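You operate a simulated robot arm through the tools that you are given. There is no shell and no other tool. Be economical: measure what you need, move in short steps, check, and stop when the job is done.

The job below is to be done with a simulated robot arm. You get a single attempt, and the scene is never put back.

## Task
Load the three bundles for the sign's route side by side on the pallet below it.
Fine: in one row, long side by long side, less than a hand's width apart; roll the other bundle on till it touches the stop.

The check looks at the end state, three seconds after you hand in, the way a careful person would. Anything else that was tipped, shoved, dropped, spilled or broken makes it a failure.

## Robot
A 7-joint arm with a two-finger parallel gripper on a trunk, on a base that drives. Base frame: it is fixed to the floor where the robot stands at the start and does not move with it; the origin is under the middle of the robot, x ahead of it, y to its left, z up; the surface under the hand at the start is at about z = 800. Units: mm, rad, N and s.
With the tool pointing down near the work surface it reaches from about 280 to 720 mm from the robot's upright axis, wherever it stands. Its first joint turns from -2.496 to 2.496 rad. Places, roughly: route sign [900, -3000, 500]; yellow stop [600, -600, 800]. Payload 3 kg.
Tool frame: the origin (TCP) lies between the finger pads and is the grasp point; the fingertips stand 30 mm ahead of it; z points along the fingers, y is the line along which they close. Largest opening 110 mm; finger width 20, thickness 10; the body of the gripper, 48 by 112 mm, starts 55 mm behind the TCP.
Orientation is that of the tool frame in the base frame, as [roll, pitch, yaw] about the fixed x, y, z axes, in that order (R = Rz(yaw) Ry(pitch) Rx(roll)). With the fingers straight down and closing along the base's y, the tool's x points along the base's -x, its y along +y and its z along -z.

## Interface
- The arm moves only by the tool send_rows. Its argument "motion" is a list of rows, each an object of numbers (a shift or turn left out is 0, a gripper value left out holds the last): "tx", "ty", "tz": the shift along the tool's x, y, z in cm; "ax", "ay", "az": the turn, a rotation vector about the tool's x, y, z in rad; "grip": the finger opening in cm, from 0 to 11. In form: [{"tx": .., "ty": .., "tz": .., "ax": .., "ay": .., "az": .., "grip": ..}, ...]. A call has 1 to 8 rows; each row is the pose to reach, as a shift and turn from the pose commanded when the call began, along the tool's axes at that moment. Rows are played at 5 a second. More than 50 mm and 0.15 rad between two rows, or a gripper value outside its range, and nothing of the call is played. Where a pose cannot be reached the arm comes as near as it can. A force on the tool above 90 N (or 10 N above the force at the start of the call, whichever is more), or a blocked arm, ends the call early, and 0.2 s more pass. Each finger travels about 108 mm/s and halts on what it meets, pressing with about 39 N; the grip force reading is that of the motor and also rises with nothing between the fingers. The clock runs only during rows and for 0.2 s after the last one: add rows that repeat a pose to give the fingers time. It gives the time, the measured TCP pose, the force on the tool (base axes), the opening and the grip force at its end, in the units of the frame above (readings bear some noise), with the torque about the TCP (base axes, N m) and any sound that the robot's microphone picked up.
- Cameras (640 x 400 px; columns grow to the right, rows downward): "scene" is now at [128.8, -37.5, 1686]; the picture's right is [-0.60, -0.80, 0.00], its down [-0.70, 0.53, -0.48] and it looks along [0.38, -0.29, -0.88] (base axes); focal length 289 px, centre (320, 200). "wrist" rides on the gripper at [72, 17, -103] in the tool frame; the picture's right is [-0.23, 0.97, 0.00], its down [-0.76, -0.18, -0.62] and it looks along [-0.61, -0.14, 0.78] (tool axes); focal length 222 px, centre (320, 200). There is no depth. A picture from a camera that has moved, and an enlarged one, comes with that camera's place and axes in the base frame and with its lens.
- grab_frame(camera): a new picture of that camera. It takes no simulated time.
- lift_body(by): slides the trunk up (or, below 0, down) by that many mm; the arm and the scene camera ride with it, the base frame stays. It gives what a move gives, with no picture.
- base_move(legs): drives the robot by 1 to 6 legs, each [ahead, left, turn to the left] in mm, mm and rad, along the robot's own axes; the way and the turn of a leg run together, so that a leg with both is an arc; at most 1500 mm and 3.142 rad a leg. The arm and the cameras ride along, it lands a little off, and it stops where it bumps. It gives what a move gives.
- turn_head(pan, tilt): turns the head with the scene camera to pan (to the left, within 1.501 rad either way) and tilt (down, from -0.506 to 1.204), counted from straight ahead of the robot. It gives what a move gives.
- enlarge(camera, box): a new picture of the part [left, top, right, bottom] of that camera's present view, enlarged. It takes no simulated time.
- job_done(): hands the job in; it is judged then, once.

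Work in short steps. Places have to be worked out from the pictures, the camera data and where the tool is seen: move nearer, look again, correct. Check each grasp and each placing, and mend what went wrong. You have 120 turns and 98 pictures in all, those below and enlarged ones among them. Open the gripper and draw the arm clear of the work before you hand the job in, unless the task says otherwise; then end with one line.

The tools are called by a JSON object that holds its "op" and its "data". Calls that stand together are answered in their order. send_rows: Moves the arm, as the interface text tells. Its arguments: {"type":"object","properties":{"motion":{"type":"array","items":{"type":"object","properties":{"tx":{"type":"number"},"ty":{"type":"number"},"tz":{"type":"number"},"ax":{"type":"number"},"ay":{"type":"number"},"az":{"type":"number"},"grip":{"type":"number"}}}}},"required":["motion"]} The other tools are called the same way: lift_body (by) slides the trunk up or down; base_move (legs) drives the base; turn_head (pan, tilt) turns the head that bears the scene camera; grab_frame (camera) takes a picture; enlarge (camera, box) takes an enlarged picture of a part of a camera's view; job_done () hands the job in.

At the start:

```text
t: 0.0
tcp_pos: [692.0, -313.9, 1019.6]
ee_rot: [3.141, 0.002, -3.14]
wrist_force: [0.3, 0.5, 0.0]
moment: [0.0, -0.01, 0.02]
grip_width: 109.9
finger_force: 0.1
trunk travel left (down, up): [-825.0, 65.0]
robot x, y, heading: [-2.7, -0.6, -0.002]
head pan, tilt: [-0.644, 1.073]
```

scene: 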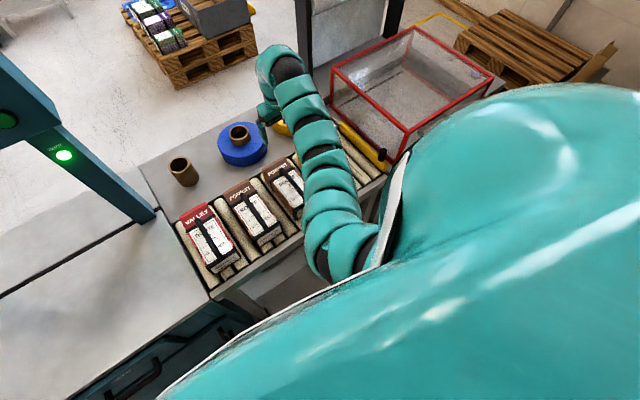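
wrist: 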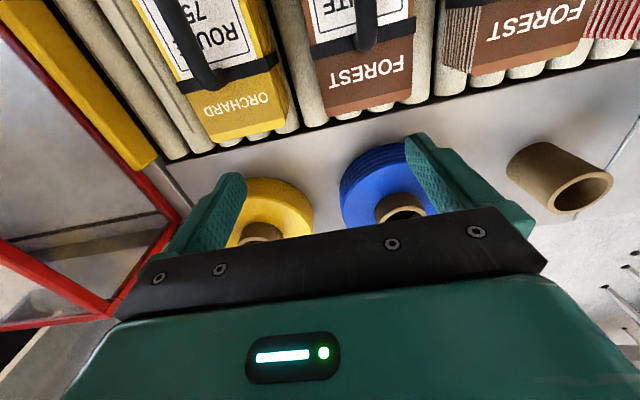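

The pictures show bundles on a roller line with coloured labels. I turn the head towards the route sign to read it.

{"op": "turn_head", "data": {"pan": -1.28, "tilt": 0.4}}

```text
t: 1.1
tcp_pos: [693.0, -313.7, 1019.1]
ee_rot: [3.14, 0.001, 3.141]
wrist_force: [0.8, 0.1, -0.5]
moment: [-0.07, -0.02, 0.0]
grip_width: 109.9
finger_force: 0.1
trunk travel left (down, up): [-825.0, 65.0]
robot x, y, heading: [1.6, -0.1, -0.002]
head pan, tilt: [-1.279, 0.4]
```

Take a picture of that view and an enlargement of the middle, plus an enlargement of the wrist view labels.

{"op": "grab_frame", "data": {"camera": "scene"}}

{"op": "enlarge", "data": {"camera": "wrist", "box": [0, 0, 640, 170]}}

```text
95 pictures are left
camera scene: at [103.6, -87.2, 1741.1], right [-0.96, -0.29, 0.0], down [-0.11, 0.37, -0.92], along [0.27, -0.88, -0.39], focal length 289 px, centre (320, 200)
```

scene: 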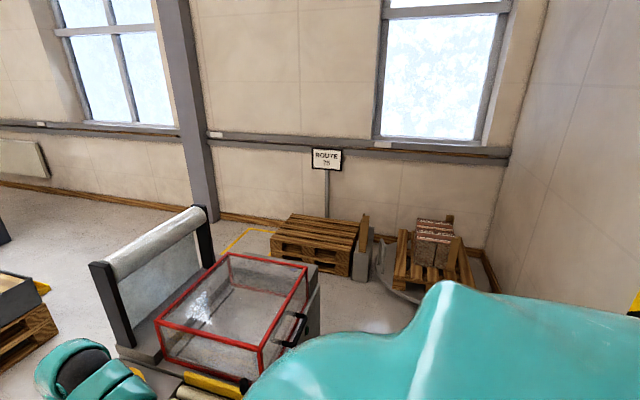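

```text
1.00 times, centred on (320, 85) of wrist (not enlarged: the box is as wide or as high as the picture)
camera zoom: at [620.3, -296.8, 1123.7], right [0.23, 0.97, 0.0], down [0.76, -0.18, 0.62], along [0.61, -0.14, -0.78], focal length 222 px, centre (320, 315)
```

zoom: 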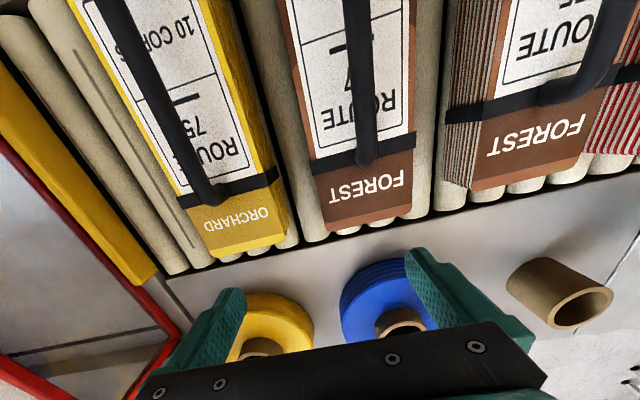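

{"op": "enlarge", "data": {"camera": "scene", "box": [240, 140, 480, 290]}}

{"op": "enlarge", "data": {"camera": "scene", "box": [300, 140, 356, 175]}}

```text
2.67 times, centred on (360, 215) of scene
camera zoom: at [103.6, -87.2, 1741.1], right [-0.96, -0.29, 0.0], down [-0.11, 0.37, -0.92], along [0.27, -0.88, -0.39], focal length 770 px, centre (213, 160)
```

zoom: 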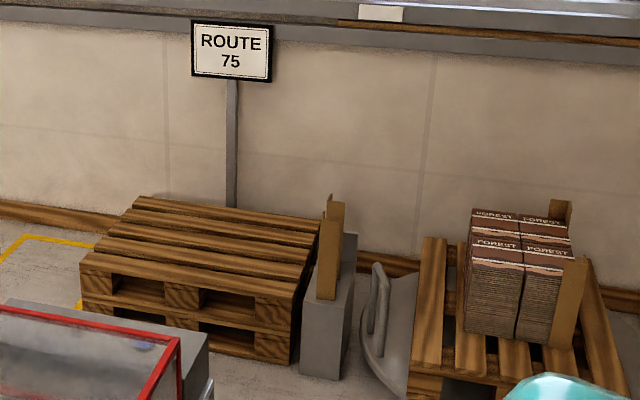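

```text
11.43 times, centred on (328, 158) of scene
camera zoom: at [103.6, -87.2, 1741.1], right [-0.96, -0.29, 0.0], down [-0.11, 0.37, -0.92], along [0.27, -0.88, -0.39], focal length 3298 px, centre (229, 686)
```

zoom: 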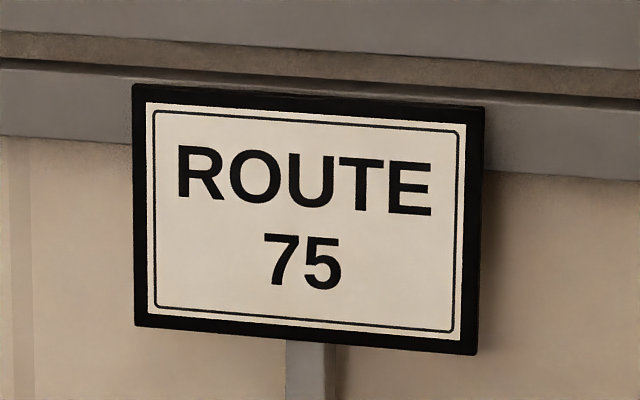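

The sign says route 75, with an empty pallet below. Now look at the bundles' labels.

{"op": "turn_head", "data": {"pan": -0.35, "tilt": 1.0}}

{"op": "grab_frame", "data": {"camera": "scene"}}

{"op": "enlarge", "data": {"camera": "scene", "box": [200, 180, 420, 318]}}

```text
t: 2.3
tcp_pos: [691.9, -313.2, 1019.0]
ee_rot: [3.139, 0.003, -3.141]
wrist_force: [0.6, 0.9, -0.7]
moment: [0.0, 0.0, -0.05]
grip_width: 109.9
finger_force: 0.2
trunk travel left (down, up): [-825.0, 65.0]
robot x, y, heading: [3.8, -0.9, -0.003]
head pan, tilt: [-0.351, 1.0]
```

```text
91 pictures are left
camera scene: at [142.4, -22.5, 1691.0], right [-0.34, -0.94, 0.0], down [-0.79, 0.29, -0.54], along [0.51, -0.19, -0.84], focal length 289 px, centre (320, 200)
```

scene: 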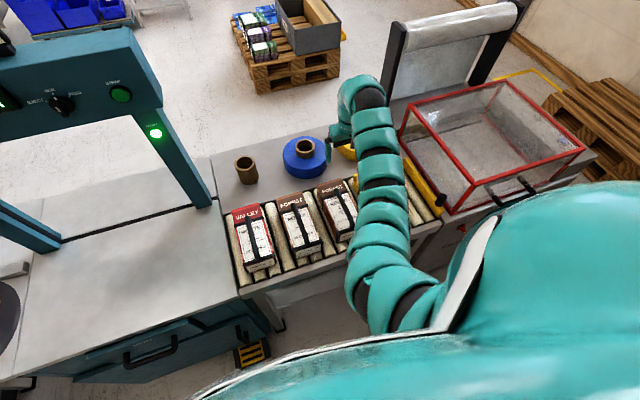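

```text
2.90 times, centred on (310, 249) of scene
camera zoom: at [142.4, -22.5, 1691.0], right [-0.34, -0.94, 0.0], down [-0.79, 0.29, -0.54], along [0.51, -0.19, -0.84], focal length 837 px, centre (349, 58)
```

zoom: 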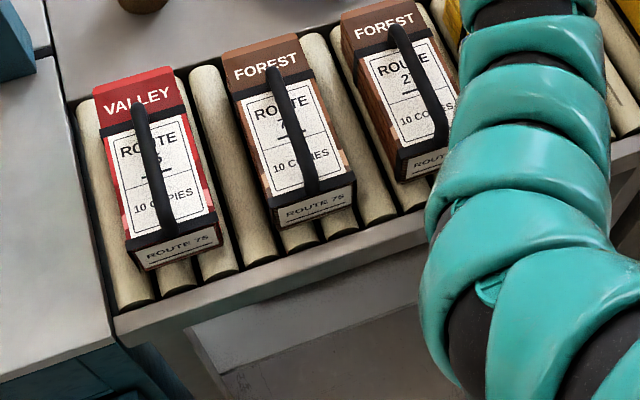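

The two Forest bundles seem to differ in route (75 vs 2x), with Orchard hidden. I draw the tool back and up to view all bundles with the wrist camera.

{"op": "send_rows", "data": {"motion": [{"tx": 3.5, "tz": -2, "ty": 1}, {"tx": 7, "tz": -4, "ty": 2}, {"tx": 10.5, "tz": -6, "ty": 3}, {"tx": 14, "tz": -8, "ty": 4}, {"tx": 17.5, "tz": -9, "ty": 5}, {"tx": 21, "tz": -10, "ty": 6}, {"tx": 25, "tz": -10, "ty": 7}, {"tx": 29, "tz": -10, "ty": 8}]}}

{"op": "grab_frame", "data": {"camera": "wrist"}}

```text
t: 4.1
tcp_pos: [451.9, -243.0, 1097.4]
ee_rot: [3.095, 0.052, 3.123]
wrist_force: [-0.7, 0.9, 0.1]
moment: [0.0, 0.01, 0.03]
grip_width: 109.9
finger_force: 0.1
out of reach, approached as far as the arm can: row 1, 2, 3, 4, 5, 6, 7, 8
trunk travel left (down, up): [-825.0, 65.0]
robot x, y, heading: [-3.5, -1.1, 0.002]
head pan, tilt: [-0.351, 1.0]
```

```text
89 pictures are left
camera wrist: at [374.6, -229.6, 1198.6], right [0.24, 0.97, 0.06], down [0.72, -0.22, 0.65], along [0.64, -0.12, -0.76], focal length 222 px, centre (320, 200)
```

wrist: 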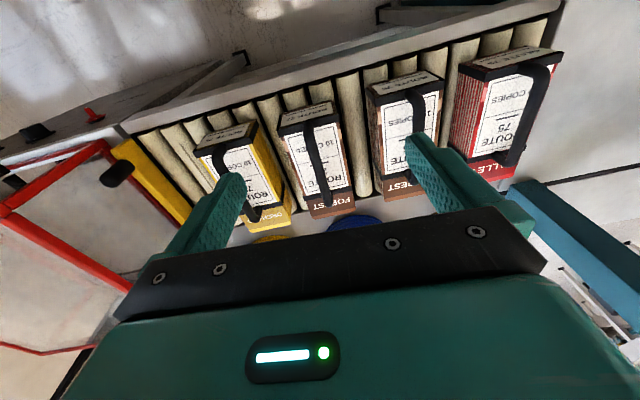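

{"op": "enlarge", "data": {"camera": "wrist", "box": [180, 60, 372, 230]}}

{"op": "enlarge", "data": {"camera": "wrist", "box": [360, 30, 570, 190]}}

{"op": "grab_frame", "data": {"camera": "scene"}}

```text
2.35 times, centred on (276, 145) of wrist
camera zoom: at [374.6, -229.6, 1198.6], right [0.24, 0.97, 0.06], down [0.72, -0.22, 0.65], along [0.64, -0.12, -0.76], focal length 523 px, centre (424, 329)
```

zoom: 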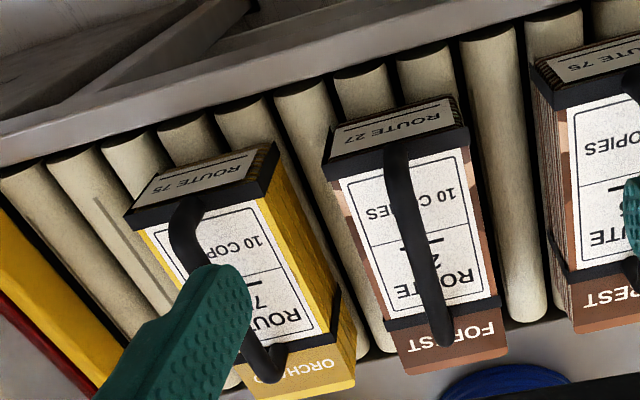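

```text
2.50 times, centred on (465, 110) of wrist
camera zoom: at [374.6, -229.6, 1198.6], right [0.24, 0.97, 0.06], down [0.72, -0.22, 0.65], along [0.64, -0.12, -0.76], focal length 555 px, centre (-42, 425)
```

zoom: 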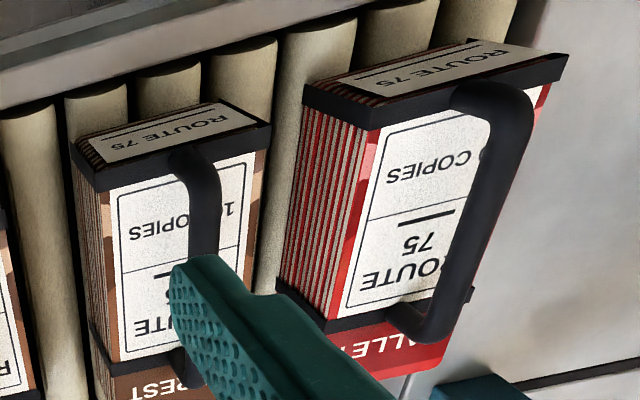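

```text
86 pictures are left
camera scene: at [141.6, -22.5, 1690.9], right [-0.34, -0.94, 0.0], down [-0.79, 0.29, -0.54], along [0.51, -0.18, -0.84], focal length 289 px, centre (320, 200)
```

scene: 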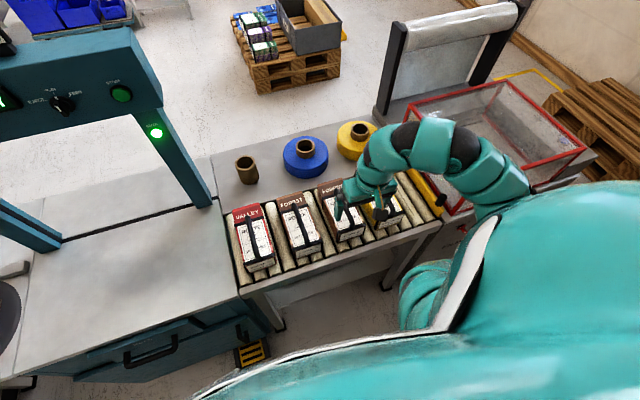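

Route-75 bundles: Valley (y≈25), left Forest (y≈-108) and Orchard (y≈-381); the Forest at y≈-260 is route 27. All have handles along x on top. I move above Orchard for a closer look.

{"op": "send_rows", "data": {"motion": [{"tx": -3, "ty": -2.5, "tz": 1}, {"tx": -6, "ty": -5, "tz": 2}, {"tx": -9, "ty": -7.5, "tz": 3.5}, {"tx": -12, "ty": -10, "tz": 5}, {"tx": -14.5, "ty": -12.5, "tz": 6}, {"tx": -16.8, "ty": -14.7, "tz": 6.9}, {"tx": -16.8, "ty": -14.7, "tz": 6.9}]}}

{"op": "grab_frame", "data": {"camera": "wrist"}}

{"op": "enlarge", "data": {"camera": "scene", "box": [220, 160, 460, 310]}}

```text
t: 5.7
tcp_pos: [620.3, -388.4, 1032.0]
ee_rot: [3.094, 0.051, 3.122]
wrist_force: [-0.2, 0.5, -0.4]
moment: [-0.03, -0.04, -0.03]
grip_width: 110.1
finger_force: 0.0
out of reach, approached as far as the arm can: row 1, 2, 3, 4
trunk travel left (down, up): [-825.0, 65.0]
robot x, y, heading: [-0.2, -2.6, 0.003]
head pan, tilt: [-0.351, 1.0]
```

```text
85 pictures are left
camera wrist: at [542.3, -374.8, 1133.3], right [0.24, 0.97, 0.06], down [0.72, -0.22, 0.65], along [0.64, -0.12, -0.76], focal length 222 px, centre (320, 200)
```

wrist: 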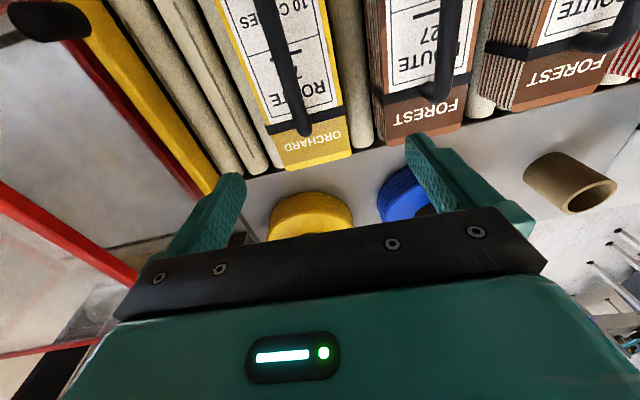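

```text
2.67 times, centred on (340, 235) of scene
camera zoom: at [142.0, -21.1, 1691.0], right [-0.34, -0.94, 0.0], down [-0.79, 0.29, -0.54], along [0.51, -0.19, -0.84], focal length 770 px, centre (267, 107)
```

zoom: 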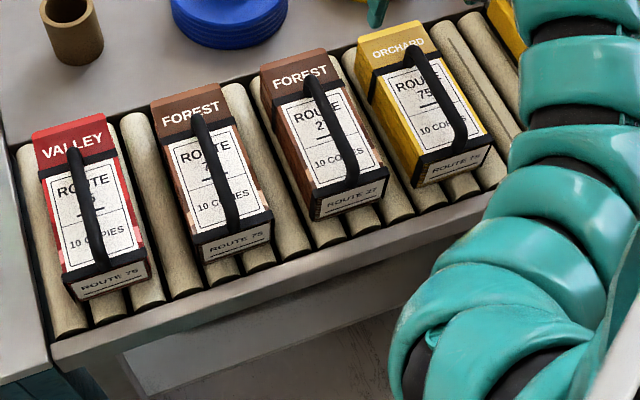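

The scene view puts Orchard's top at x 492–682, y≈-392, z≈893, with its handle over the centre. I straighten the tool and lower it to above the handle.

{"op": "send_rows", "data": {"motion": [{"tx": 1.6, "ty": -0.2, "tz": 1.6, "ax": 0.024, "ay": 0.025, "az": -0.01, "grip": 9}, {"tx": 3.3, "ty": -0.4, "tz": 3.2, "ax": 0.0476, "ay": 0.051, "az": -0.0196, "grip": 8}, {"tx": 3.3, "ty": -0.4, "tz": 3.2, "ax": 0.0476, "ay": 0.051, "az": -0.0196, "grip": 7}, {"tx": 3.3, "ty": -0.4, "tz": 3.2, "ax": 0.0476, "ay": 0.051, "az": -0.0196, "grip": 7}]}}

{"op": "grab_frame", "data": {"camera": "wrist"}}

{"op": "enlarge", "data": {"camera": "scene", "box": [300, 130, 460, 250]}}

```text
t: 6.7
tcp_pos: [587.0, -391.6, 995.7]
ee_rot: [-3.141, 0.001, -3.14]
wrist_force: [-0.5, 0.3, 0.4]
moment: [0.01, 0.0, 0.02]
grip_width: 70.2
finger_force: 0.1
trunk travel left (down, up): [-825.0, 65.0]
robot x, y, heading: [3.2, 2.1, 0.001]
head pan, tilt: [-0.351, 1.0]
```

```text
83 pictures are left
camera wrist: at [515.0, -374.7, 1101.0], right [0.23, 0.97, 0.0], down [0.76, -0.18, 0.62], along [0.61, -0.14, -0.78], focal length 222 px, centre (320, 200)
```

wrist: 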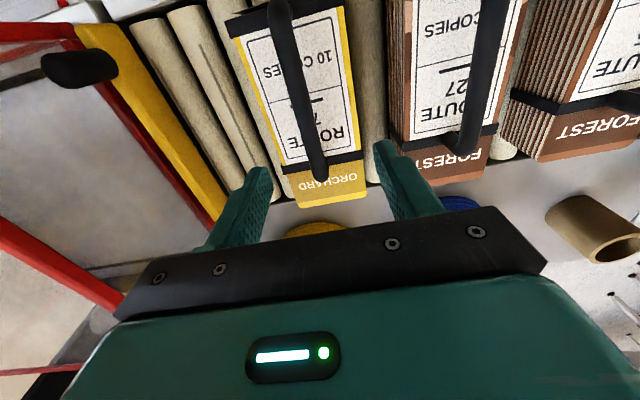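

```text
3.33 times, centred on (380, 190) of scene
camera zoom: at [142.1, -22.3, 1691.0], right [-0.34, -0.94, 0.0], down [-0.79, 0.29, -0.54], along [0.51, -0.19, -0.84], focal length 962 px, centre (120, 233)
```

zoom: 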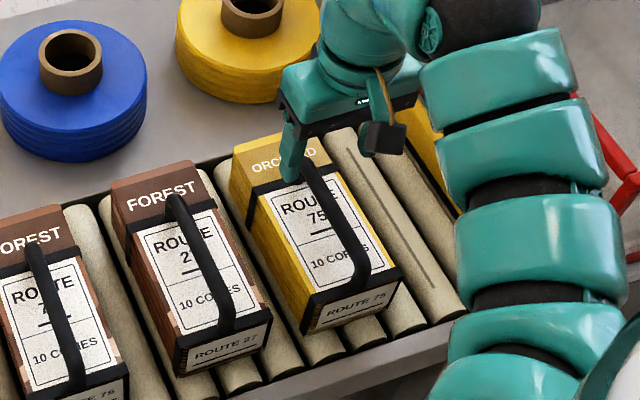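

Triangulating the handle gives y≈-400, foot z≈908. I shift 8 mm to -y and descend so the tips straddle it just above the cover, then look.

{"op": "send_rows", "data": {"motion": [{"ty": -0.8, "tz": 0}, {"ty": -0.8, "tz": 2}, {"ty": -0.8, "tz": 4}, {"ty": -0.8, "tz": 5.5}, {"ty": -0.8, "tz": 6.2}]}}

{"op": "grab_frame", "data": {"camera": "wrist"}}

{"op": "enlarge", "data": {"camera": "scene", "box": [300, 130, 460, 250]}}

```text
t: 7.9
tcp_pos: [588.3, -400.1, 933.3]
ee_rot: [-3.139, 0.002, 3.141]
wrist_force: [0.1, -0.6, -0.8]
moment: [-0.01, 0.01, 0.0]
grip_width: 70.0
finger_force: 0.1
trunk travel left (down, up): [-825.0, 65.0]
robot x, y, heading: [-0.1, -1.2, 0.002]
head pan, tilt: [-0.351, 1.0]
```

```text
81 pictures are left
camera wrist: at [515.0, -383.4, 1037.8], right [0.23, 0.97, 0.0], down [0.76, -0.18, 0.62], along [0.61, -0.14, -0.78], focal length 222 px, centre (320, 200)
```

wrist: 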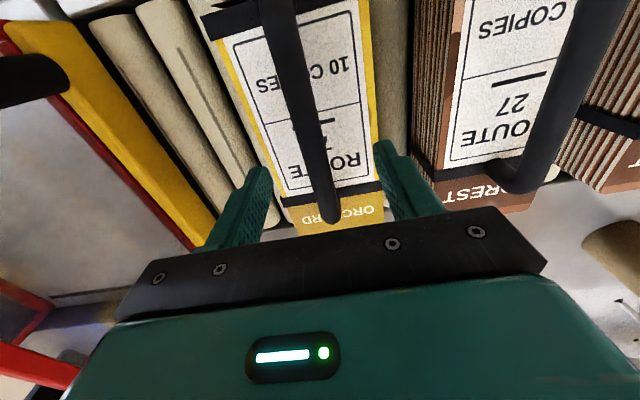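

```text
3.33 times, centred on (380, 190) of scene
camera zoom: at [142.3, -22.5, 1690.9], right [-0.34, -0.94, 0.0], down [-0.79, 0.29, -0.54], along [0.51, -0.19, -0.84], focal length 962 px, centre (120, 233)
```

zoom: 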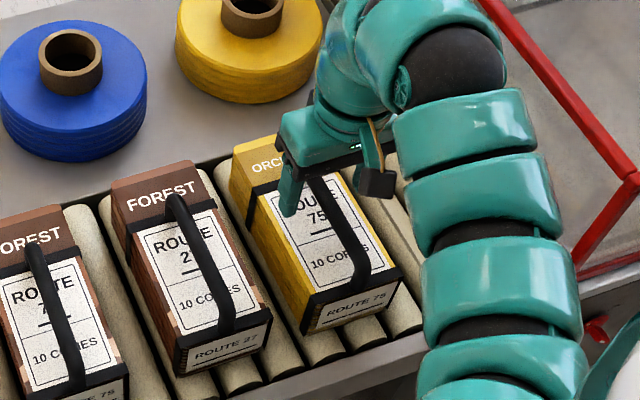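

The handle lies midway between the fingers. Close on it and lift slightly.

{"op": "send_rows", "data": {"motion": [{"grip": 4}, {"grip": 1.5}, {"grip": 0}, {"grip": 0}, {"grip": 0}]}}

{"op": "send_rows", "data": {"motion": [{"tz": -1, "grip": 0}, {"tz": -3, "grip": 0}, {"tz": -6, "grip": 0}, {"tz": -9, "grip": 0}]}}

{"op": "grab_frame", "data": {"camera": "wrist"}}

{"op": "enlarge", "data": {"camera": "scene", "box": [240, 110, 480, 290]}}

```text
t: 9.1
tcp_pos: [586.8, -401.2, 933.8]
ee_rot: [-3.14, 0.0, 3.142]
wrist_force: [-1.2, -0.7, -0.1]
moment: [0.02, -0.04, -0.07]
grip_width: 15.6
finger_force: 38.7
trunk travel left (down, up): [-825.0, 65.0]
robot x, y, heading: [-0.7, -0.4, -0.0]
head pan, tilt: [-0.351, 1.0]
```

```text
t: 10.1
tcp_pos: [588.3, -399.3, 1020.0]
ee_rot: [3.141, 0.006, 3.14]
wrist_force: [1.0, -0.5, -7.9]
moment: [-0.01, 0.13, -0.03]
grip_width: 15.6
finger_force: 39.1
out of reach, approached as far as the arm can: row 4
trunk travel left (down, up): [-825.0, 65.0]
robot x, y, heading: [-0.5, 0.5, -0.001]
head pan, tilt: [-0.351, 1.0]
```

```text
79 pictures are left
camera wrist: at [516.0, -383.0, 1123.5], right [0.23, 0.97, 0.0], down [0.76, -0.18, 0.63], along [0.61, -0.14, -0.78], focal length 222 px, centre (320, 200)
```

wrist: 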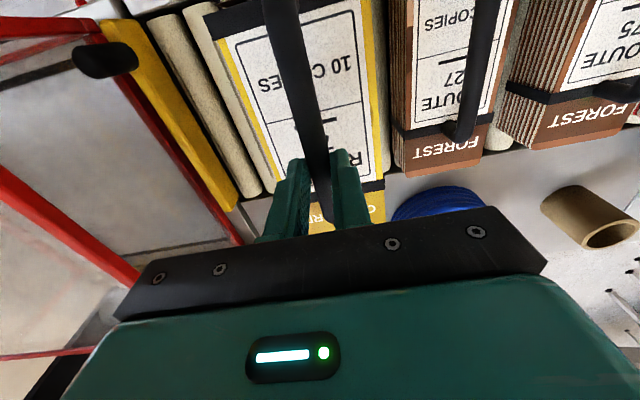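

```text
2.22 times, centred on (360, 200) of scene
camera zoom: at [142.8, -23.0, 1690.8], right [-0.34, -0.94, 0.0], down [-0.79, 0.29, -0.54], along [0.51, -0.19, -0.84], focal length 641 px, centre (231, 200)
```

zoom: 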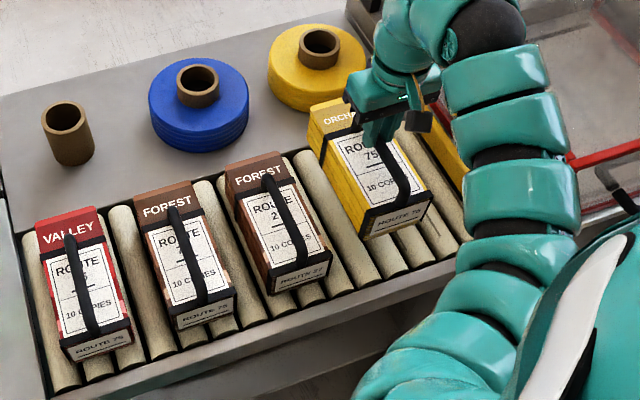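

Orchard is held level (about 0.8 kg). Before driving, raise the trunk a little and look right and back for free floor.

{"op": "lift_body", "data": {"by": 60}}

{"op": "turn_head", "data": {"pan": -1.5, "tilt": 0.55}}

{"op": "grab_frame", "data": {"camera": "scene"}}

{"op": "turn_head", "data": {"pan": 1.5, "tilt": 0.55}}

{"op": "grab_frame", "data": {"camera": "scene"}}

```text
t: 11.1
tcp_pos: [589.0, -400.2, 1079.0]
ee_rot: [3.141, 0.005, -3.14]
wrist_force: [-0.8, -0.4, -8.0]
moment: [-0.01, 0.08, 0.01]
grip_width: 15.4
finger_force: 38.5
trunk travel left (down, up): [-885.0, 5.0]
robot x, y, heading: [-0.7, 1.9, -0.001]
head pan, tilt: [-0.351, 1.0]
```

```text
t: 12.4
tcp_pos: [589.7, -399.6, 1079.5]
ee_rot: [-3.139, 0.006, -3.14]
wrist_force: [-0.3, 0.6, -8.4]
moment: [0.0, 0.11, 0.0]
grip_width: 15.7
finger_force: 39.2
trunk travel left (down, up): [-885.0, 5.0]
robot x, y, heading: [0.2, -0.1, 0.002]
head pan, tilt: [-1.499, 0.55]
```

```text
77 pictures are left
camera scene: at [84.4, -88.8, 1787.3], right [-1.0, -0.07, 0.0], down [-0.04, 0.52, -0.85], along [0.06, -0.85, -0.52], focal length 289 px, centre (320, 200)
```

scene: 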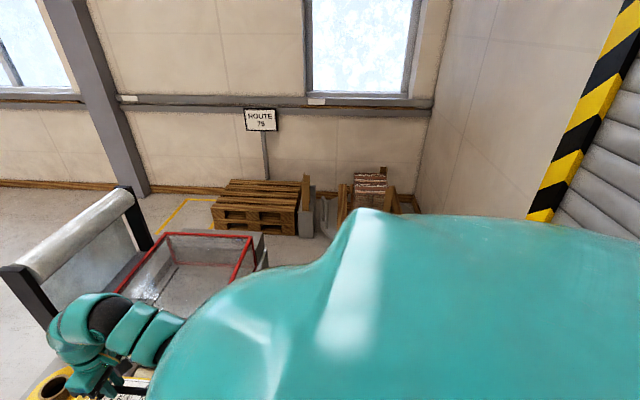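

```text
t: 15.0
tcp_pos: [588.7, -399.2, 1079.2]
ee_rot: [-3.14, 0.004, 3.14]
wrist_force: [0.4, 0.5, -9.0]
moment: [-0.01, 0.12, 0.01]
grip_width: 15.6
finger_force: 39.0
trunk travel left (down, up): [-885.0, 5.0]
robot x, y, heading: [2.1, 2.7, -0.001]
head pan, tilt: [1.499, 0.55]
```

```text
76 pictures are left
camera scene: at [84.3, 90.4, 1787.4], right [1.0, -0.07, 0.0], down [-0.04, -0.52, -0.85], along [0.06, 0.85, -0.52], focal length 289 px, centre (320, 200)
```

scene: 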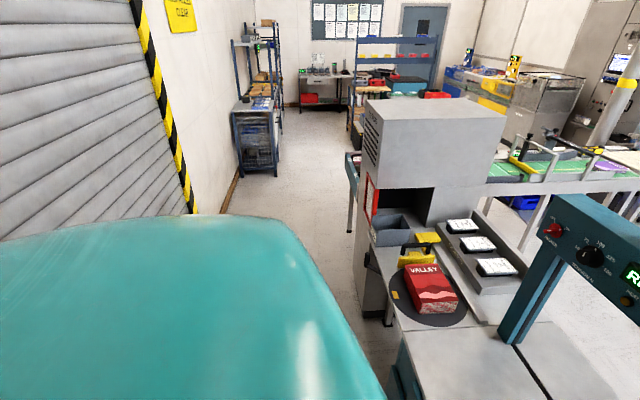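

There's about 1.1 m to the shutter behind and a clear aisle to the right. I back off 450 mm so bundle and arm clear the table.

{"op": "base_move", "data": {"legs": [[-450, 0, 0]]}}

{"op": "turn_head", "data": {"pan": -0.9, "tilt": 0.8}}

{"op": "grab_frame", "data": {"camera": "scene"}}

```text
t: 17.8
tcp_pos: [138.4, -400.7, 1079.7]
ee_rot: [-3.14, 0.006, 3.141]
wrist_force: [-0.7, -0.3, -8.2]
moment: [0.01, 0.09, -0.02]
grip_width: 15.7
finger_force: 39.4
trunk travel left (down, up): [-885.0, 5.0]
robot x, y, heading: [-447.4, -2.0, -0.0]
head pan, tilt: [1.499, 0.55]
```

```text
t: 20.0
tcp_pos: [138.6, -400.7, 1078.2]
ee_rot: [-3.138, 0.004, -3.142]
wrist_force: [0.2, -0.5, -8.9]
moment: [0.0, 0.09, -0.02]
grip_width: 15.6
finger_force: 39.3
trunk travel left (down, up): [-885.0, 5.0]
robot x, y, heading: [-451.2, 0.1, -0.002]
head pan, tilt: [-0.901, 0.799]
```

```text
75 pictures are left
camera scene: at [-321.7, -62.4, 1765.9], right [-0.78, -0.62, 0.0], down [-0.45, 0.56, -0.7], along [0.43, -0.55, -0.72], focal length 289 px, centre (320, 200)
```

scene: 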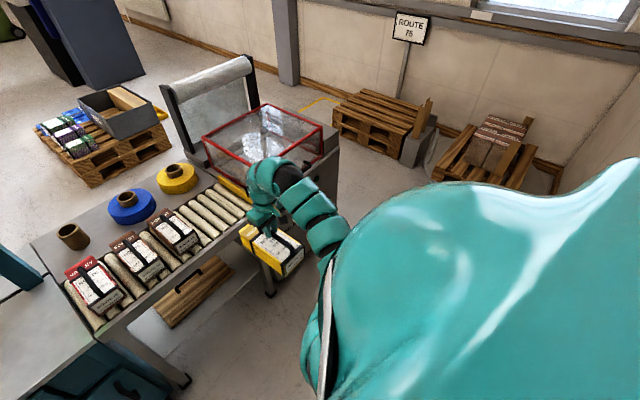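

Clear of the table. I bring the held bundle in front of the robot.

{"op": "send_rows", "data": {"motion": [{"tx": 1.1, "ty": 4.4, "tz": 0.5}, {"tx": 2.2, "ty": 8.8, "tz": 1}, {"tx": 3.3, "ty": 13.2, "tz": 1.5}, {"tx": 4.4, "ty": 17.6, "tz": 2}, {"tx": 5.5, "ty": 22, "tz": 2.5}, {"tx": 6.6, "ty": 26.4, "tz": 3}, {"tx": 7.7, "ty": 30.8, "tz": 3}, {"tx": 8.8, "ty": 35, "tz": 3}]}}

{"op": "base_move", "data": {"legs": [[0, -1500, 0], [0, -300, 0]]}}

{"op": "turn_head", "data": {"pan": -0.9, "tilt": 0.7}}

{"op": "grab_frame", "data": {"camera": "scene"}}

```text
t: 21.8
tcp_pos: [51.0, -46.1, 1047.8]
ee_rot: [-3.138, 0.005, 3.141]
wrist_force: [-1.1, -0.1, -9.0]
moment: [0.0, 0.11, -0.01]
grip_width: 15.7
finger_force: 38.7
trunk travel left (down, up): [-885.0, 5.0]
robot x, y, heading: [-451.0, 1.3, 0.002]
head pan, tilt: [-0.901, 0.799]
```

```text
t: 30.3
tcp_pos: [-32.0, -1790.0, 1048.1]
ee_rot: [-3.141, 0.004, 2.962]
wrist_force: [-2.9, -2.9, -8.6]
moment: [-0.08, 0.17, 0.01]
grip_width: 15.3
finger_force: 39.5
trunk travel left (down, up): [-885.0, 5.0]
robot x, y, heading: [-514.6, -1651.8, -0.174]
head pan, tilt: [-0.901, 0.799]
stopped in leg 2: the robot was blocked; the commanded pose is now the measured one
```

```text
t: 30.9
tcp_pos: [-31.3, -1796.6, 1048.3]
ee_rot: [-3.137, 0.003, 2.947]
wrist_force: [0.9, 0.4, -9.2]
moment: [0.0, 0.08, -0.01]
grip_width: 15.5
finger_force: 38.9
trunk travel left (down, up): [-885.0, 5.0]
robot x, y, heading: [-515.3, -1652.0, -0.195]
head pan, tilt: [-0.901, 0.7]
```

```text
74 pictures are left
camera scene: at [-396.3, -1741.3, 1774.1], right [-0.89, -0.46, 0.0], down [-0.3, 0.57, -0.76], along [0.35, -0.68, -0.64], focal length 289 px, centre (320, 200)
```

scene: 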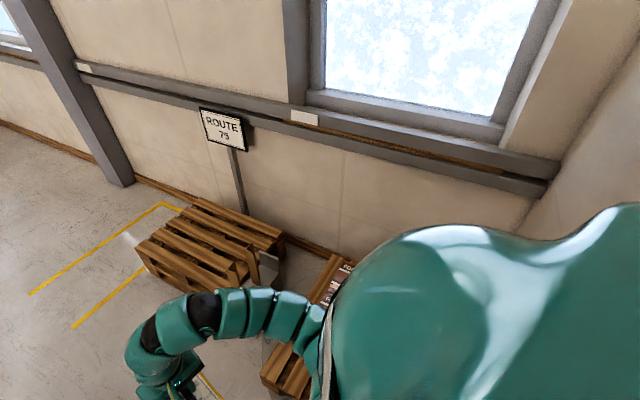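

The base was blocked at y≈-1652 and twisted a bit. I back away left and look at what is on the right.

{"op": "base_move", "data": {"legs": [[0, 150, 0]]}}

{"op": "turn_head", "data": {"pan": -1.3, "tilt": 0.9}}

{"op": "grab_frame", "data": {"camera": "scene"}}

```text
t: 31.6
tcp_pos: [-38.2, -1823.0, 1049.4]
ee_rot: [-3.14, 0.003, 2.902]
wrist_force: [-0.4, 1.7, -7.9]
moment: [0.03, 0.11, 0.01]
grip_width: 15.4
finger_force: 39.1
trunk travel left (down, up): [-885.0, 5.0]
robot x, y, heading: [-515.2, -1658.3, -0.235]
head pan, tilt: [-0.901, 0.7]
stopped in leg 1: the robot was blocked; the commanded pose is now the measured one
```

```text
t: 32.5
tcp_pos: [-50.3, -1850.3, 1048.7]
ee_rot: [-3.138, 0.005, 2.842]
wrist_force: [0.8, -0.9, -8.6]
moment: [0.01, 0.08, 0.0]
grip_width: 15.6
finger_force: 39.1
trunk travel left (down, up): [-885.0, 5.0]
robot x, y, heading: [-514.2, -1660.2, -0.301]
head pan, tilt: [-1.3, 0.901]
```

```text
73 pictures are left
camera scene: at [-441.8, -1753.5, 1758.2], right [-1.0, 0.03, 0.0], down [0.02, 0.78, -0.62], along [-0.02, -0.62, -0.78], focal length 289 px, centre (320, 200)
```

scene: 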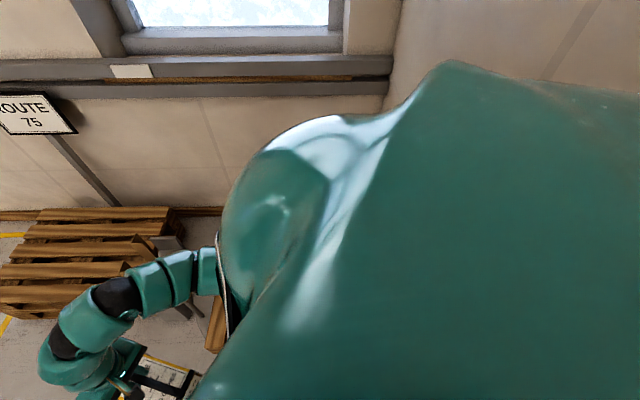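

The base seems wedged and still twisting. I try a short move ahead, off whatever is behind or to the side.

{"op": "base_move", "data": {"legs": [[120, 0, 0]]}}

```text
t: 33.6
tcp_pos: [-81.8, -1903.6, 1045.2]
ee_rot: [-3.138, 0.002, 2.699]
wrist_force: [0.3, -0.5, -7.6]
moment: [0.09, 0.07, 0.06]
grip_width: 15.6
finger_force: 38.8
trunk travel left (down, up): [-885.0, 5.0]
robot x, y, heading: [-517.8, -1641.4, -0.438]
head pan, tilt: [-1.3, 0.901]
stopped in leg 1: the robot was blocked; the commanded pose is now the measured one
```

Still held, and turning clockwise. Look in front and left of the base for the contact.

{"op": "turn_head", "data": {"pan": 0.0, "tilt": 1.15}}

{"op": "grab_frame", "data": {"camera": "scene"}}

{"op": "turn_head", "data": {"pan": 1.4, "tilt": 0.9}}

{"op": "grab_frame", "data": {"camera": "scene"}}

```text
t: 35.1
tcp_pos: [-82.5, -1904.2, 1047.1]
ee_rot: [-3.138, 0.002, 2.701]
wrist_force: [-0.6, -0.1, -9.1]
moment: [0.04, 0.11, -0.02]
grip_width: 15.5
finger_force: 39.2
trunk travel left (down, up): [-885.0, 5.0]
robot x, y, heading: [-516.0, -1647.7, -0.442]
head pan, tilt: [0.0, 1.15]
```

```text
72 pictures are left
camera scene: at [-389.5, -1704.7, 1741.1], right [-0.43, -0.9, 0.0], down [-0.83, 0.39, -0.41], along [0.37, -0.17, -0.91], focal length 289 px, centre (320, 200)
```

scene: 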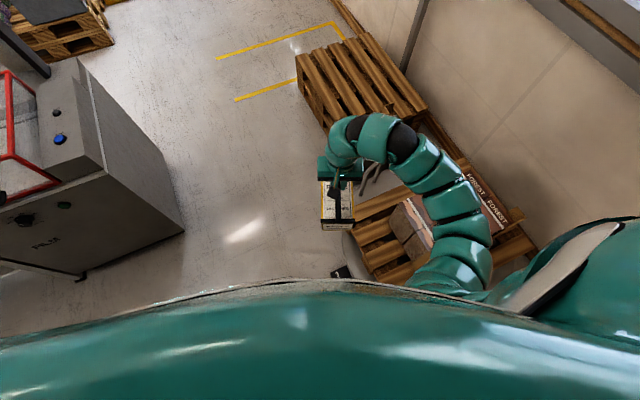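

```text
t: 36.6
tcp_pos: [-82.1, -1904.6, 1048.0]
ee_rot: [-3.139, 0.004, 2.699]
wrist_force: [0.0, -0.1, -7.8]
moment: [0.08, 0.05, 0.01]
grip_width: 15.6
finger_force: 38.4
trunk travel left (down, up): [-885.0, 5.0]
robot x, y, heading: [-515.4, -1646.9, -0.44]
head pan, tilt: [1.4, 0.901]
```

```text
71 pictures are left
camera scene: at [-399.9, -1617.7, 1758.1], right [0.82, -0.58, 0.0], down [-0.45, -0.64, -0.62], along [0.36, 0.51, -0.78], focal length 289 px, centre (320, 200)
```

scene: 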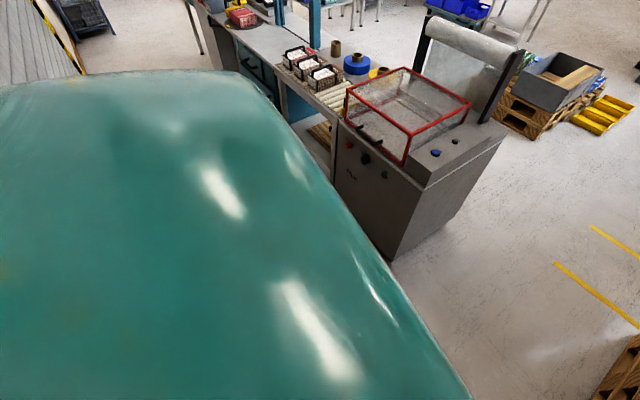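

A pallet (with Forest stacks) sits close on the right, around y≈-1980; that's the likely contact. The base has settled, so I try moving away to the left and slightly ahead.

{"op": "base_move", "data": {"legs": [[40, 110, 0]]}}

{"op": "turn_head", "data": {"pan": -0.3, "tilt": 1.1}}

{"op": "grab_frame", "data": {"camera": "scene"}}

```text
t: 37.9
tcp_pos: [2.8, -1819.7, 1047.9]
ee_rot: [-3.138, 0.004, 2.708]
wrist_force: [-0.4, 0.0, -8.7]
moment: [0.1, 0.06, 0.0]
grip_width: 15.6
finger_force: 39.0
trunk travel left (down, up): [-885.0, 5.0]
robot x, y, heading: [-430.0, -1567.5, -0.434]
head pan, tilt: [1.4, 0.901]
```

```text
t: 39.6
tcp_pos: [1.3, -1818.8, 1047.9]
ee_rot: [-3.138, 0.005, 2.709]
wrist_force: [-0.6, -0.4, -9.0]
moment: [0.09, 0.1, 0.02]
grip_width: 15.4
finger_force: 38.4
trunk travel left (down, up): [-885.0, 5.0]
robot x, y, heading: [-435.6, -1564.7, -0.429]
head pan, tilt: [-0.3, 1.1]
```

```text
70 pictures are left
camera scene: at [-314.0, -1639.2, 1744.2], right [-0.67, -0.74, 0.0], down [-0.66, 0.6, -0.45], along [0.34, -0.3, -0.89], focal length 289 px, centre (320, 200)
```

scene: 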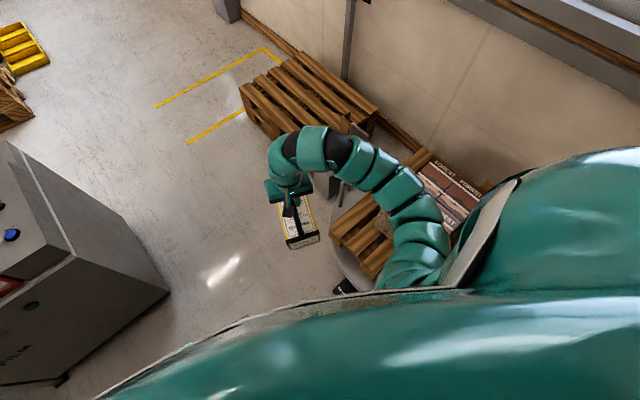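

Free again. I route around: left to y≈-1440, ahead to x≈0, then turn to face -y with the arm high.

{"op": "base_move", "data": {"legs": [[0, 137, 0], [345, 158, 0], [0, 0, -1.14]]}}

{"op": "turn_head", "data": {"pan": 0.3, "tilt": 0.9}}

{"op": "grab_frame", "data": {"camera": "scene"}}

```text
t: 45.8
tcp_pos: [-50.8, -1940.2, 1048.2]
ee_rot: [-3.14, 0.004, 1.557]
wrist_force: [-0.6, 0.5, -8.2]
moment: [0.08, -0.07, -0.04]
grip_width: 15.5
finger_force: 38.7
trunk travel left (down, up): [-885.0, 5.0]
robot x, y, heading: [4.1, -1444.8, -1.583]
head pan, tilt: [-0.3, 1.1]
```

```text
t: 46.8
tcp_pos: [-50.9, -1938.8, 1047.2]
ee_rot: [-3.139, 0.004, 1.556]
wrist_force: [0.4, 0.0, -8.1]
moment: [0.12, -0.06, -0.03]
grip_width: 15.6
finger_force: 39.5
trunk travel left (down, up): [-885.0, 5.0]
robot x, y, heading: [5.2, -1437.3, -1.582]
head pan, tilt: [0.3, 0.901]
```

```text
69 pictures are left
camera scene: at [22.5, -1591.9, 1758.0], right [-0.96, -0.28, 0.0], down [-0.22, 0.75, -0.62], along [0.18, -0.6, -0.78], focal length 289 px, centre (320, 200)
```

scene: 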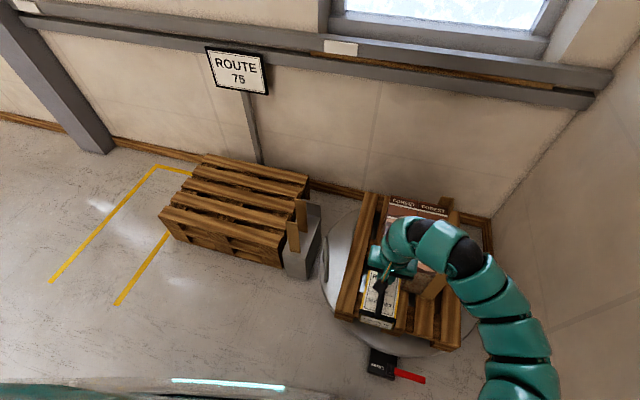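

Clear view: pallet top spans about x 490–1310, y -2340…-2890, z≈290; the thing I bumped was the wrapping turntable's control box, still upright. I drive in front of the pallet.

{"op": "base_move", "data": {"legs": [[143, 145, 0.01], [200, 450, 0], [60, 310, 0]]}}

{"op": "turn_head", "data": {"pan": 0.0, "tilt": 1.0}}

{"op": "grab_frame", "data": {"camera": "scene"}}

```text
t: 52.6
tcp_pos: [847.8, -2343.1, 1047.2]
ee_rot: [-3.137, 0.004, 1.562]
wrist_force: [0.0, 1.0, -8.5]
moment: [0.15, -0.02, -0.02]
grip_width: 15.5
finger_force: 38.9
trunk travel left (down, up): [-885.0, 5.0]
robot x, y, heading: [901.2, -1840.9, -1.583]
head pan, tilt: [0.3, 0.901]
```

```text
t: 53.4
tcp_pos: [848.2, -2342.2, 1047.8]
ee_rot: [-3.139, 0.001, 1.562]
wrist_force: [0.2, -0.1, -8.2]
moment: [0.07, -0.03, 0.0]
grip_width: 15.1
finger_force: 39.3
trunk travel left (down, up): [-885.0, 5.0]
robot x, y, heading: [901.6, -1844.0, -1.575]
head pan, tilt: [0.0, 1.0]
```

```text
68 pictures are left
camera scene: at [896.9, -1991.5, 1750.9], right [-1.0, 0.01, 0.0], down [0.01, 0.84, -0.54], along [0.0, -0.54, -0.84], focal length 289 px, centre (320, 200)
```

scene: 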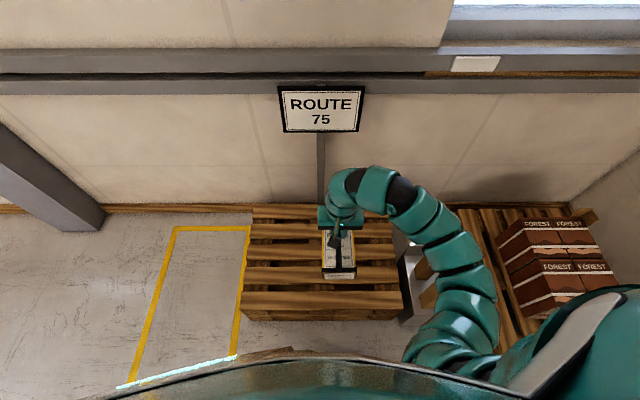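

Enlarge the pallet to fix its edges and height.

{"op": "enlarge", "data": {"camera": "scene", "box": [220, 190, 440, 328]}}

```text
2.90 times, centred on (330, 259) of scene
camera zoom: at [896.9, -1991.5, 1750.9], right [-1.0, 0.01, 0.0], down [0.01, 0.84, -0.54], along [0.0, -0.54, -0.84], focal length 837 px, centre (291, 29)
```

zoom: 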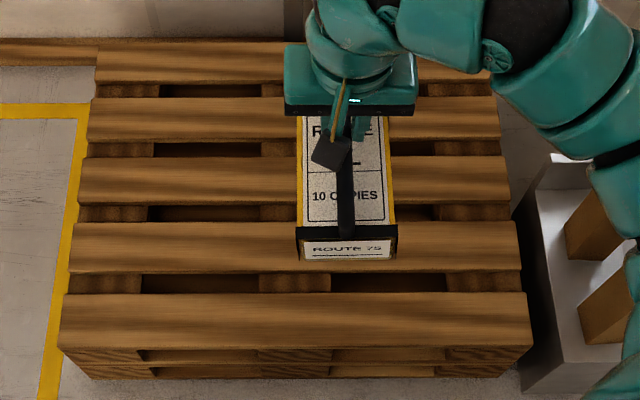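

Pallet top: x 499–1293, y -2303…-2897, z≈288. I'll use slots at x≈1008, 900, 792 with y≈-2490. Move Orchard over the first slot and lower the trunk.

{"op": "send_rows", "data": {"motion": [{"ty": 3.2, "tx": -3}, {"ty": 6.4, "tx": -6}, {"ty": 9.6, "tx": -9}, {"ty": 12.8, "tx": -12}, {"ty": 16, "tx": -14.8}, {"ty": 16, "tx": -14.8}]}}

{"op": "lift_body", "data": {"by": -540}}

{"op": "grab_frame", "data": {"camera": "scene"}}

```text
t: 54.8
tcp_pos: [1005.6, -2490.4, 1048.3]
ee_rot: [-3.139, 0.001, 1.563]
wrist_force: [-1.2, 0.5, -9.4]
moment: [0.11, -0.03, -0.01]
grip_width: 15.7
finger_force: 39.0
trunk travel left (down, up): [-885.0, 5.0]
robot x, y, heading: [898.3, -1840.5, -1.578]
head pan, tilt: [0.0, 1.0]
```

```text
refused: -540 is not a number from -400 to 400
```

```text
66 pictures are left
camera scene: at [895.7, -1991.2, 1750.9], right [-1.0, 0.01, 0.0], down [0.01, 0.84, -0.54], along [0.0, -0.54, -0.84], focal length 289 px, centre (320, 200)
```

scene: 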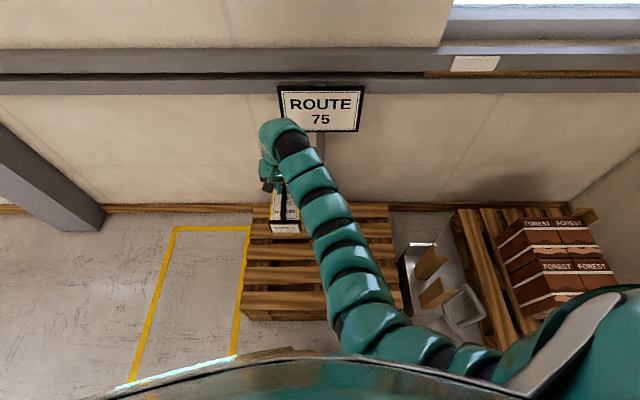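

Lower in two steps (limit 400 per call).

{"op": "lift_body", "data": {"by": -300}}

{"op": "lift_body", "data": {"by": -240}}

{"op": "grab_frame", "data": {"camera": "scene"}}

{"op": "grab_frame", "data": {"camera": "wrist"}}

```text
t: 57.8
tcp_pos: [1006.0, -2490.8, 747.4]
ee_rot: [-3.137, 0.003, 1.562]
wrist_force: [-0.2, -1.0, -8.8]
moment: [0.09, -0.01, -0.01]
grip_width: 15.4
finger_force: 38.6
trunk travel left (down, up): [-585.0, 305.0]
robot x, y, heading: [902.2, -1847.2, -1.578]
head pan, tilt: [0.0, 1.0]
```

```text
t: 60.3
tcp_pos: [1006.3, -2491.3, 508.1]
ee_rot: [-3.139, 0.004, 1.563]
wrist_force: [0.2, -0.1, -8.3]
moment: [0.11, 0.01, -0.01]
grip_width: 15.4
finger_force: 39.4
trunk travel left (down, up): [-345.0, 545.0]
robot x, y, heading: [901.4, -1843.2, -1.579]
head pan, tilt: [0.0, 1.0]
```

```text
65 pictures are left
camera scene: at [897.3, -1991.3, 1210.9], right [-1.0, 0.01, 0.0], down [0.01, 0.84, -0.54], along [0.0, -0.54, -0.84], focal length 289 px, centre (320, 200)
```

scene: 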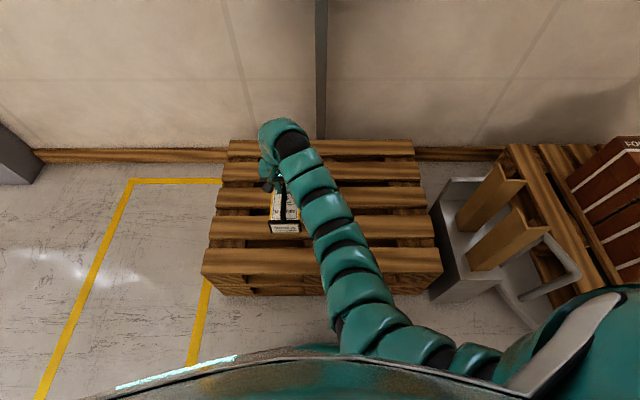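

```text
64 pictures are left
camera wrist: at [1024.2, -2418.1, 612.2], right [0.97, -0.24, 0.0], down [-0.18, -0.76, 0.63], along [-0.15, -0.61, -0.78], focal length 222 px, centre (320, 200)
```

wrist: 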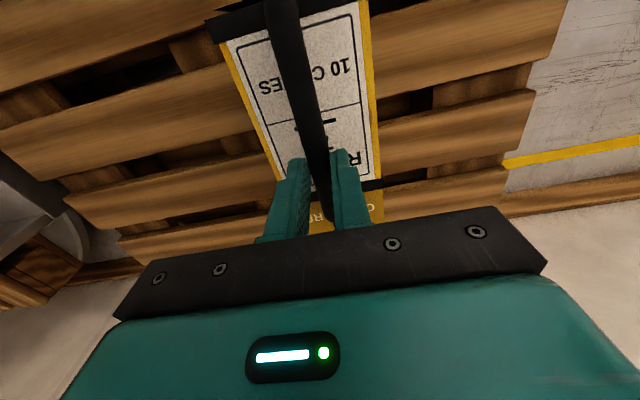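

Now descend to just above the pallet, then feel for contact.

{"op": "send_rows", "data": {"motion": [{"tz": 2.5}, {"tz": 5}, {"tz": 7}, {"tz": 8}]}}

{"op": "send_rows", "data": {"motion": [{"tz": 0.3}, {"tz": 0.6}, {"tz": 0.8}]}}

```text
t: 61.3
tcp_pos: [1006.2, -2490.2, 428.4]
ee_rot: [-3.141, 0.005, 1.56]
wrist_force: [-0.2, 1.0, -9.1]
moment: [0.1, -0.01, 0.01]
grip_width: 15.3
finger_force: 38.9
trunk travel left (down, up): [-345.0, 545.0]
robot x, y, heading: [900.2, -1845.0, -1.578]
head pan, tilt: [0.0, 1.0]
```

```text
t: 62.1
tcp_pos: [1004.6, -2492.1, 424.7]
ee_rot: [-3.14, 0.012, 1.56]
wrist_force: [-8.7, 5.5, 30.2]
moment: [1.09, 0.31, 0.13]
grip_width: 15.5
finger_force: 39.1
trunk travel left (down, up): [-345.0, 545.0]
robot x, y, heading: [897.9, -1840.3, -1.579]
head pan, tilt: [0.0, 1.0]
```

Contact at z≈425. Ease up 4 mm and open, then check.

{"op": "send_rows", "data": {"motion": [{"tz": -0.4}, {"tz": -0.4, "grip": 3}, {"tz": -0.4, "grip": 5}, {"tz": -0.4, "grip": 5}]}}

{"op": "send_rows", "data": {"motion": [{"tz": -3}, {"tz": -7}, {"tz": -11}, {"tz": -14}]}}

{"op": "grab_frame", "data": {"camera": "wrist"}}

{"op": "enlarge", "data": {"camera": "scene", "box": [190, 120, 450, 300]}}

```text
t: 63.1
tcp_pos: [1006.3, -2491.5, 425.5]
ee_rot: [-3.137, 0.002, 1.563]
wrist_force: [1.0, 0.5, 0.2]
moment: [0.01, -0.01, -0.05]
grip_width: 50.0
finger_force: 0.1
trunk travel left (down, up): [-345.0, 545.0]
robot x, y, heading: [903.4, -1839.9, -1.58]
head pan, tilt: [0.0, 1.0]
```

```text
t: 64.1
tcp_pos: [1005.7, -2490.2, 565.4]
ee_rot: [-3.137, 0.004, 1.562]
wrist_force: [0.3, 0.3, -0.7]
moment: [0.0, 0.0, 0.0]
grip_width: 50.0
finger_force: 0.1
trunk travel left (down, up): [-345.0, 545.0]
robot x, y, heading: [901.8, -1842.8, -1.579]
head pan, tilt: [0.0, 1.0]
```

```text
63 pictures are left
camera wrist: at [1023.9, -2417.6, 669.5], right [0.97, -0.24, 0.0], down [-0.18, -0.76, 0.63], along [-0.15, -0.61, -0.78], focal length 222 px, centre (320, 200)
```

wrist: 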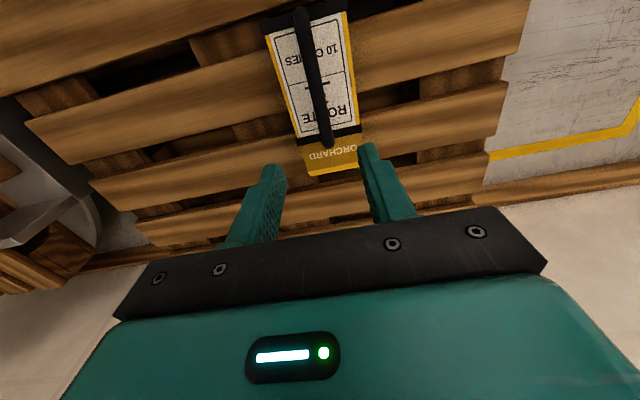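

```text
2.22 times, centred on (320, 210) of scene
camera zoom: at [897.6, -1990.5, 1211.0], right [-1.0, 0.01, 0.0], down [0.01, 0.84, -0.54], along [0.0, -0.54, -0.84], focal length 641 px, centre (320, 178)
```

zoom: 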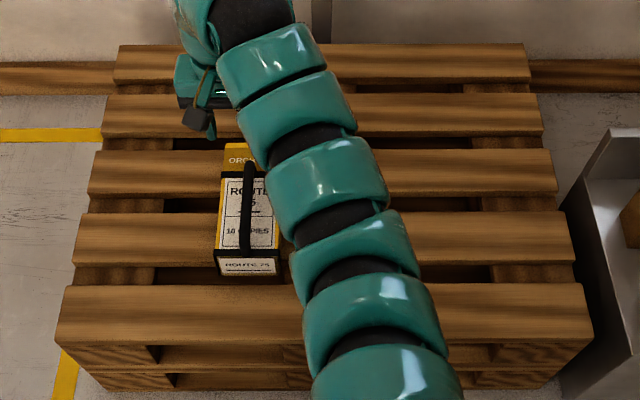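

Orchard stands well on the pallet. Retract the arm, raise the trunk and drive back to the roller line on the safe route.

{"op": "send_rows", "data": {"motion": [{"tx": 3, "ty": -2}, {"tx": 6, "ty": -4}, {"tx": 9, "ty": -6}, {"tx": 12, "ty": -8}, {"tx": 15, "ty": -10}]}}

{"op": "lift_body", "data": {"by": 400}}

{"op": "lift_body", "data": {"by": 80}}

{"op": "base_move", "data": {"legs": [[-62, -302, 0], [-200, -450, 0], [-140, -150, 0], [-340, -430, 0], [0, 0, 1.58]]}}

```text
t: 65.3
tcp_pos: [947.1, -2390.9, 534.9]
ee_rot: [3.135, 0.01, 1.562]
wrist_force: [-0.4, 0.6, 0.7]
moment: [0.04, 0.01, 0.0]
grip_width: 50.4
finger_force: 0.1
out of reach, approached as far as the arm can: row 2, 3, 4, 5
trunk travel left (down, up): [-345.0, 545.0]
robot x, y, heading: [903.3, -1844.7, -1.578]
head pan, tilt: [0.0, 1.0]
```

```text
t: 69.1
tcp_pos: [947.0, -2392.1, 935.6]
ee_rot: [3.135, 0.01, 1.562]
wrist_force: [0.0, -0.4, -0.6]
moment: [-0.03, 0.02, 0.0]
grip_width: 50.2
finger_force: 0.1
trunk travel left (down, up): [-745.0, 145.0]
robot x, y, heading: [897.9, -1842.6, -1.58]
head pan, tilt: [0.0, 1.0]
```

```text
t: 70.3
tcp_pos: [946.7, -2391.0, 1015.4]
ee_rot: [3.136, 0.01, 1.561]
wrist_force: [0.5, 0.5, -0.2]
moment: [0.02, 0.0, 0.0]
grip_width: 49.8
finger_force: 0.0
trunk travel left (down, up): [-825.0, 65.0]
robot x, y, heading: [902.5, -1843.3, -1.578]
head pan, tilt: [0.0, 1.0]
```

```text
t: 82.6
tcp_pos: [116.3, -1054.0, 1015.5]
ee_rot: [3.135, 0.011, -3.14]
wrist_force: [0.0, 0.0, 0.3]
moment: [-0.04, 0.0, -0.06]
grip_width: 50.2
finger_force: 0.0
trunk travel left (down, up): [-825.0, 65.0]
robot x, y, heading: [-436.3, -1106.6, 0.005]
head pan, tilt: [0.0, 1.0]
```

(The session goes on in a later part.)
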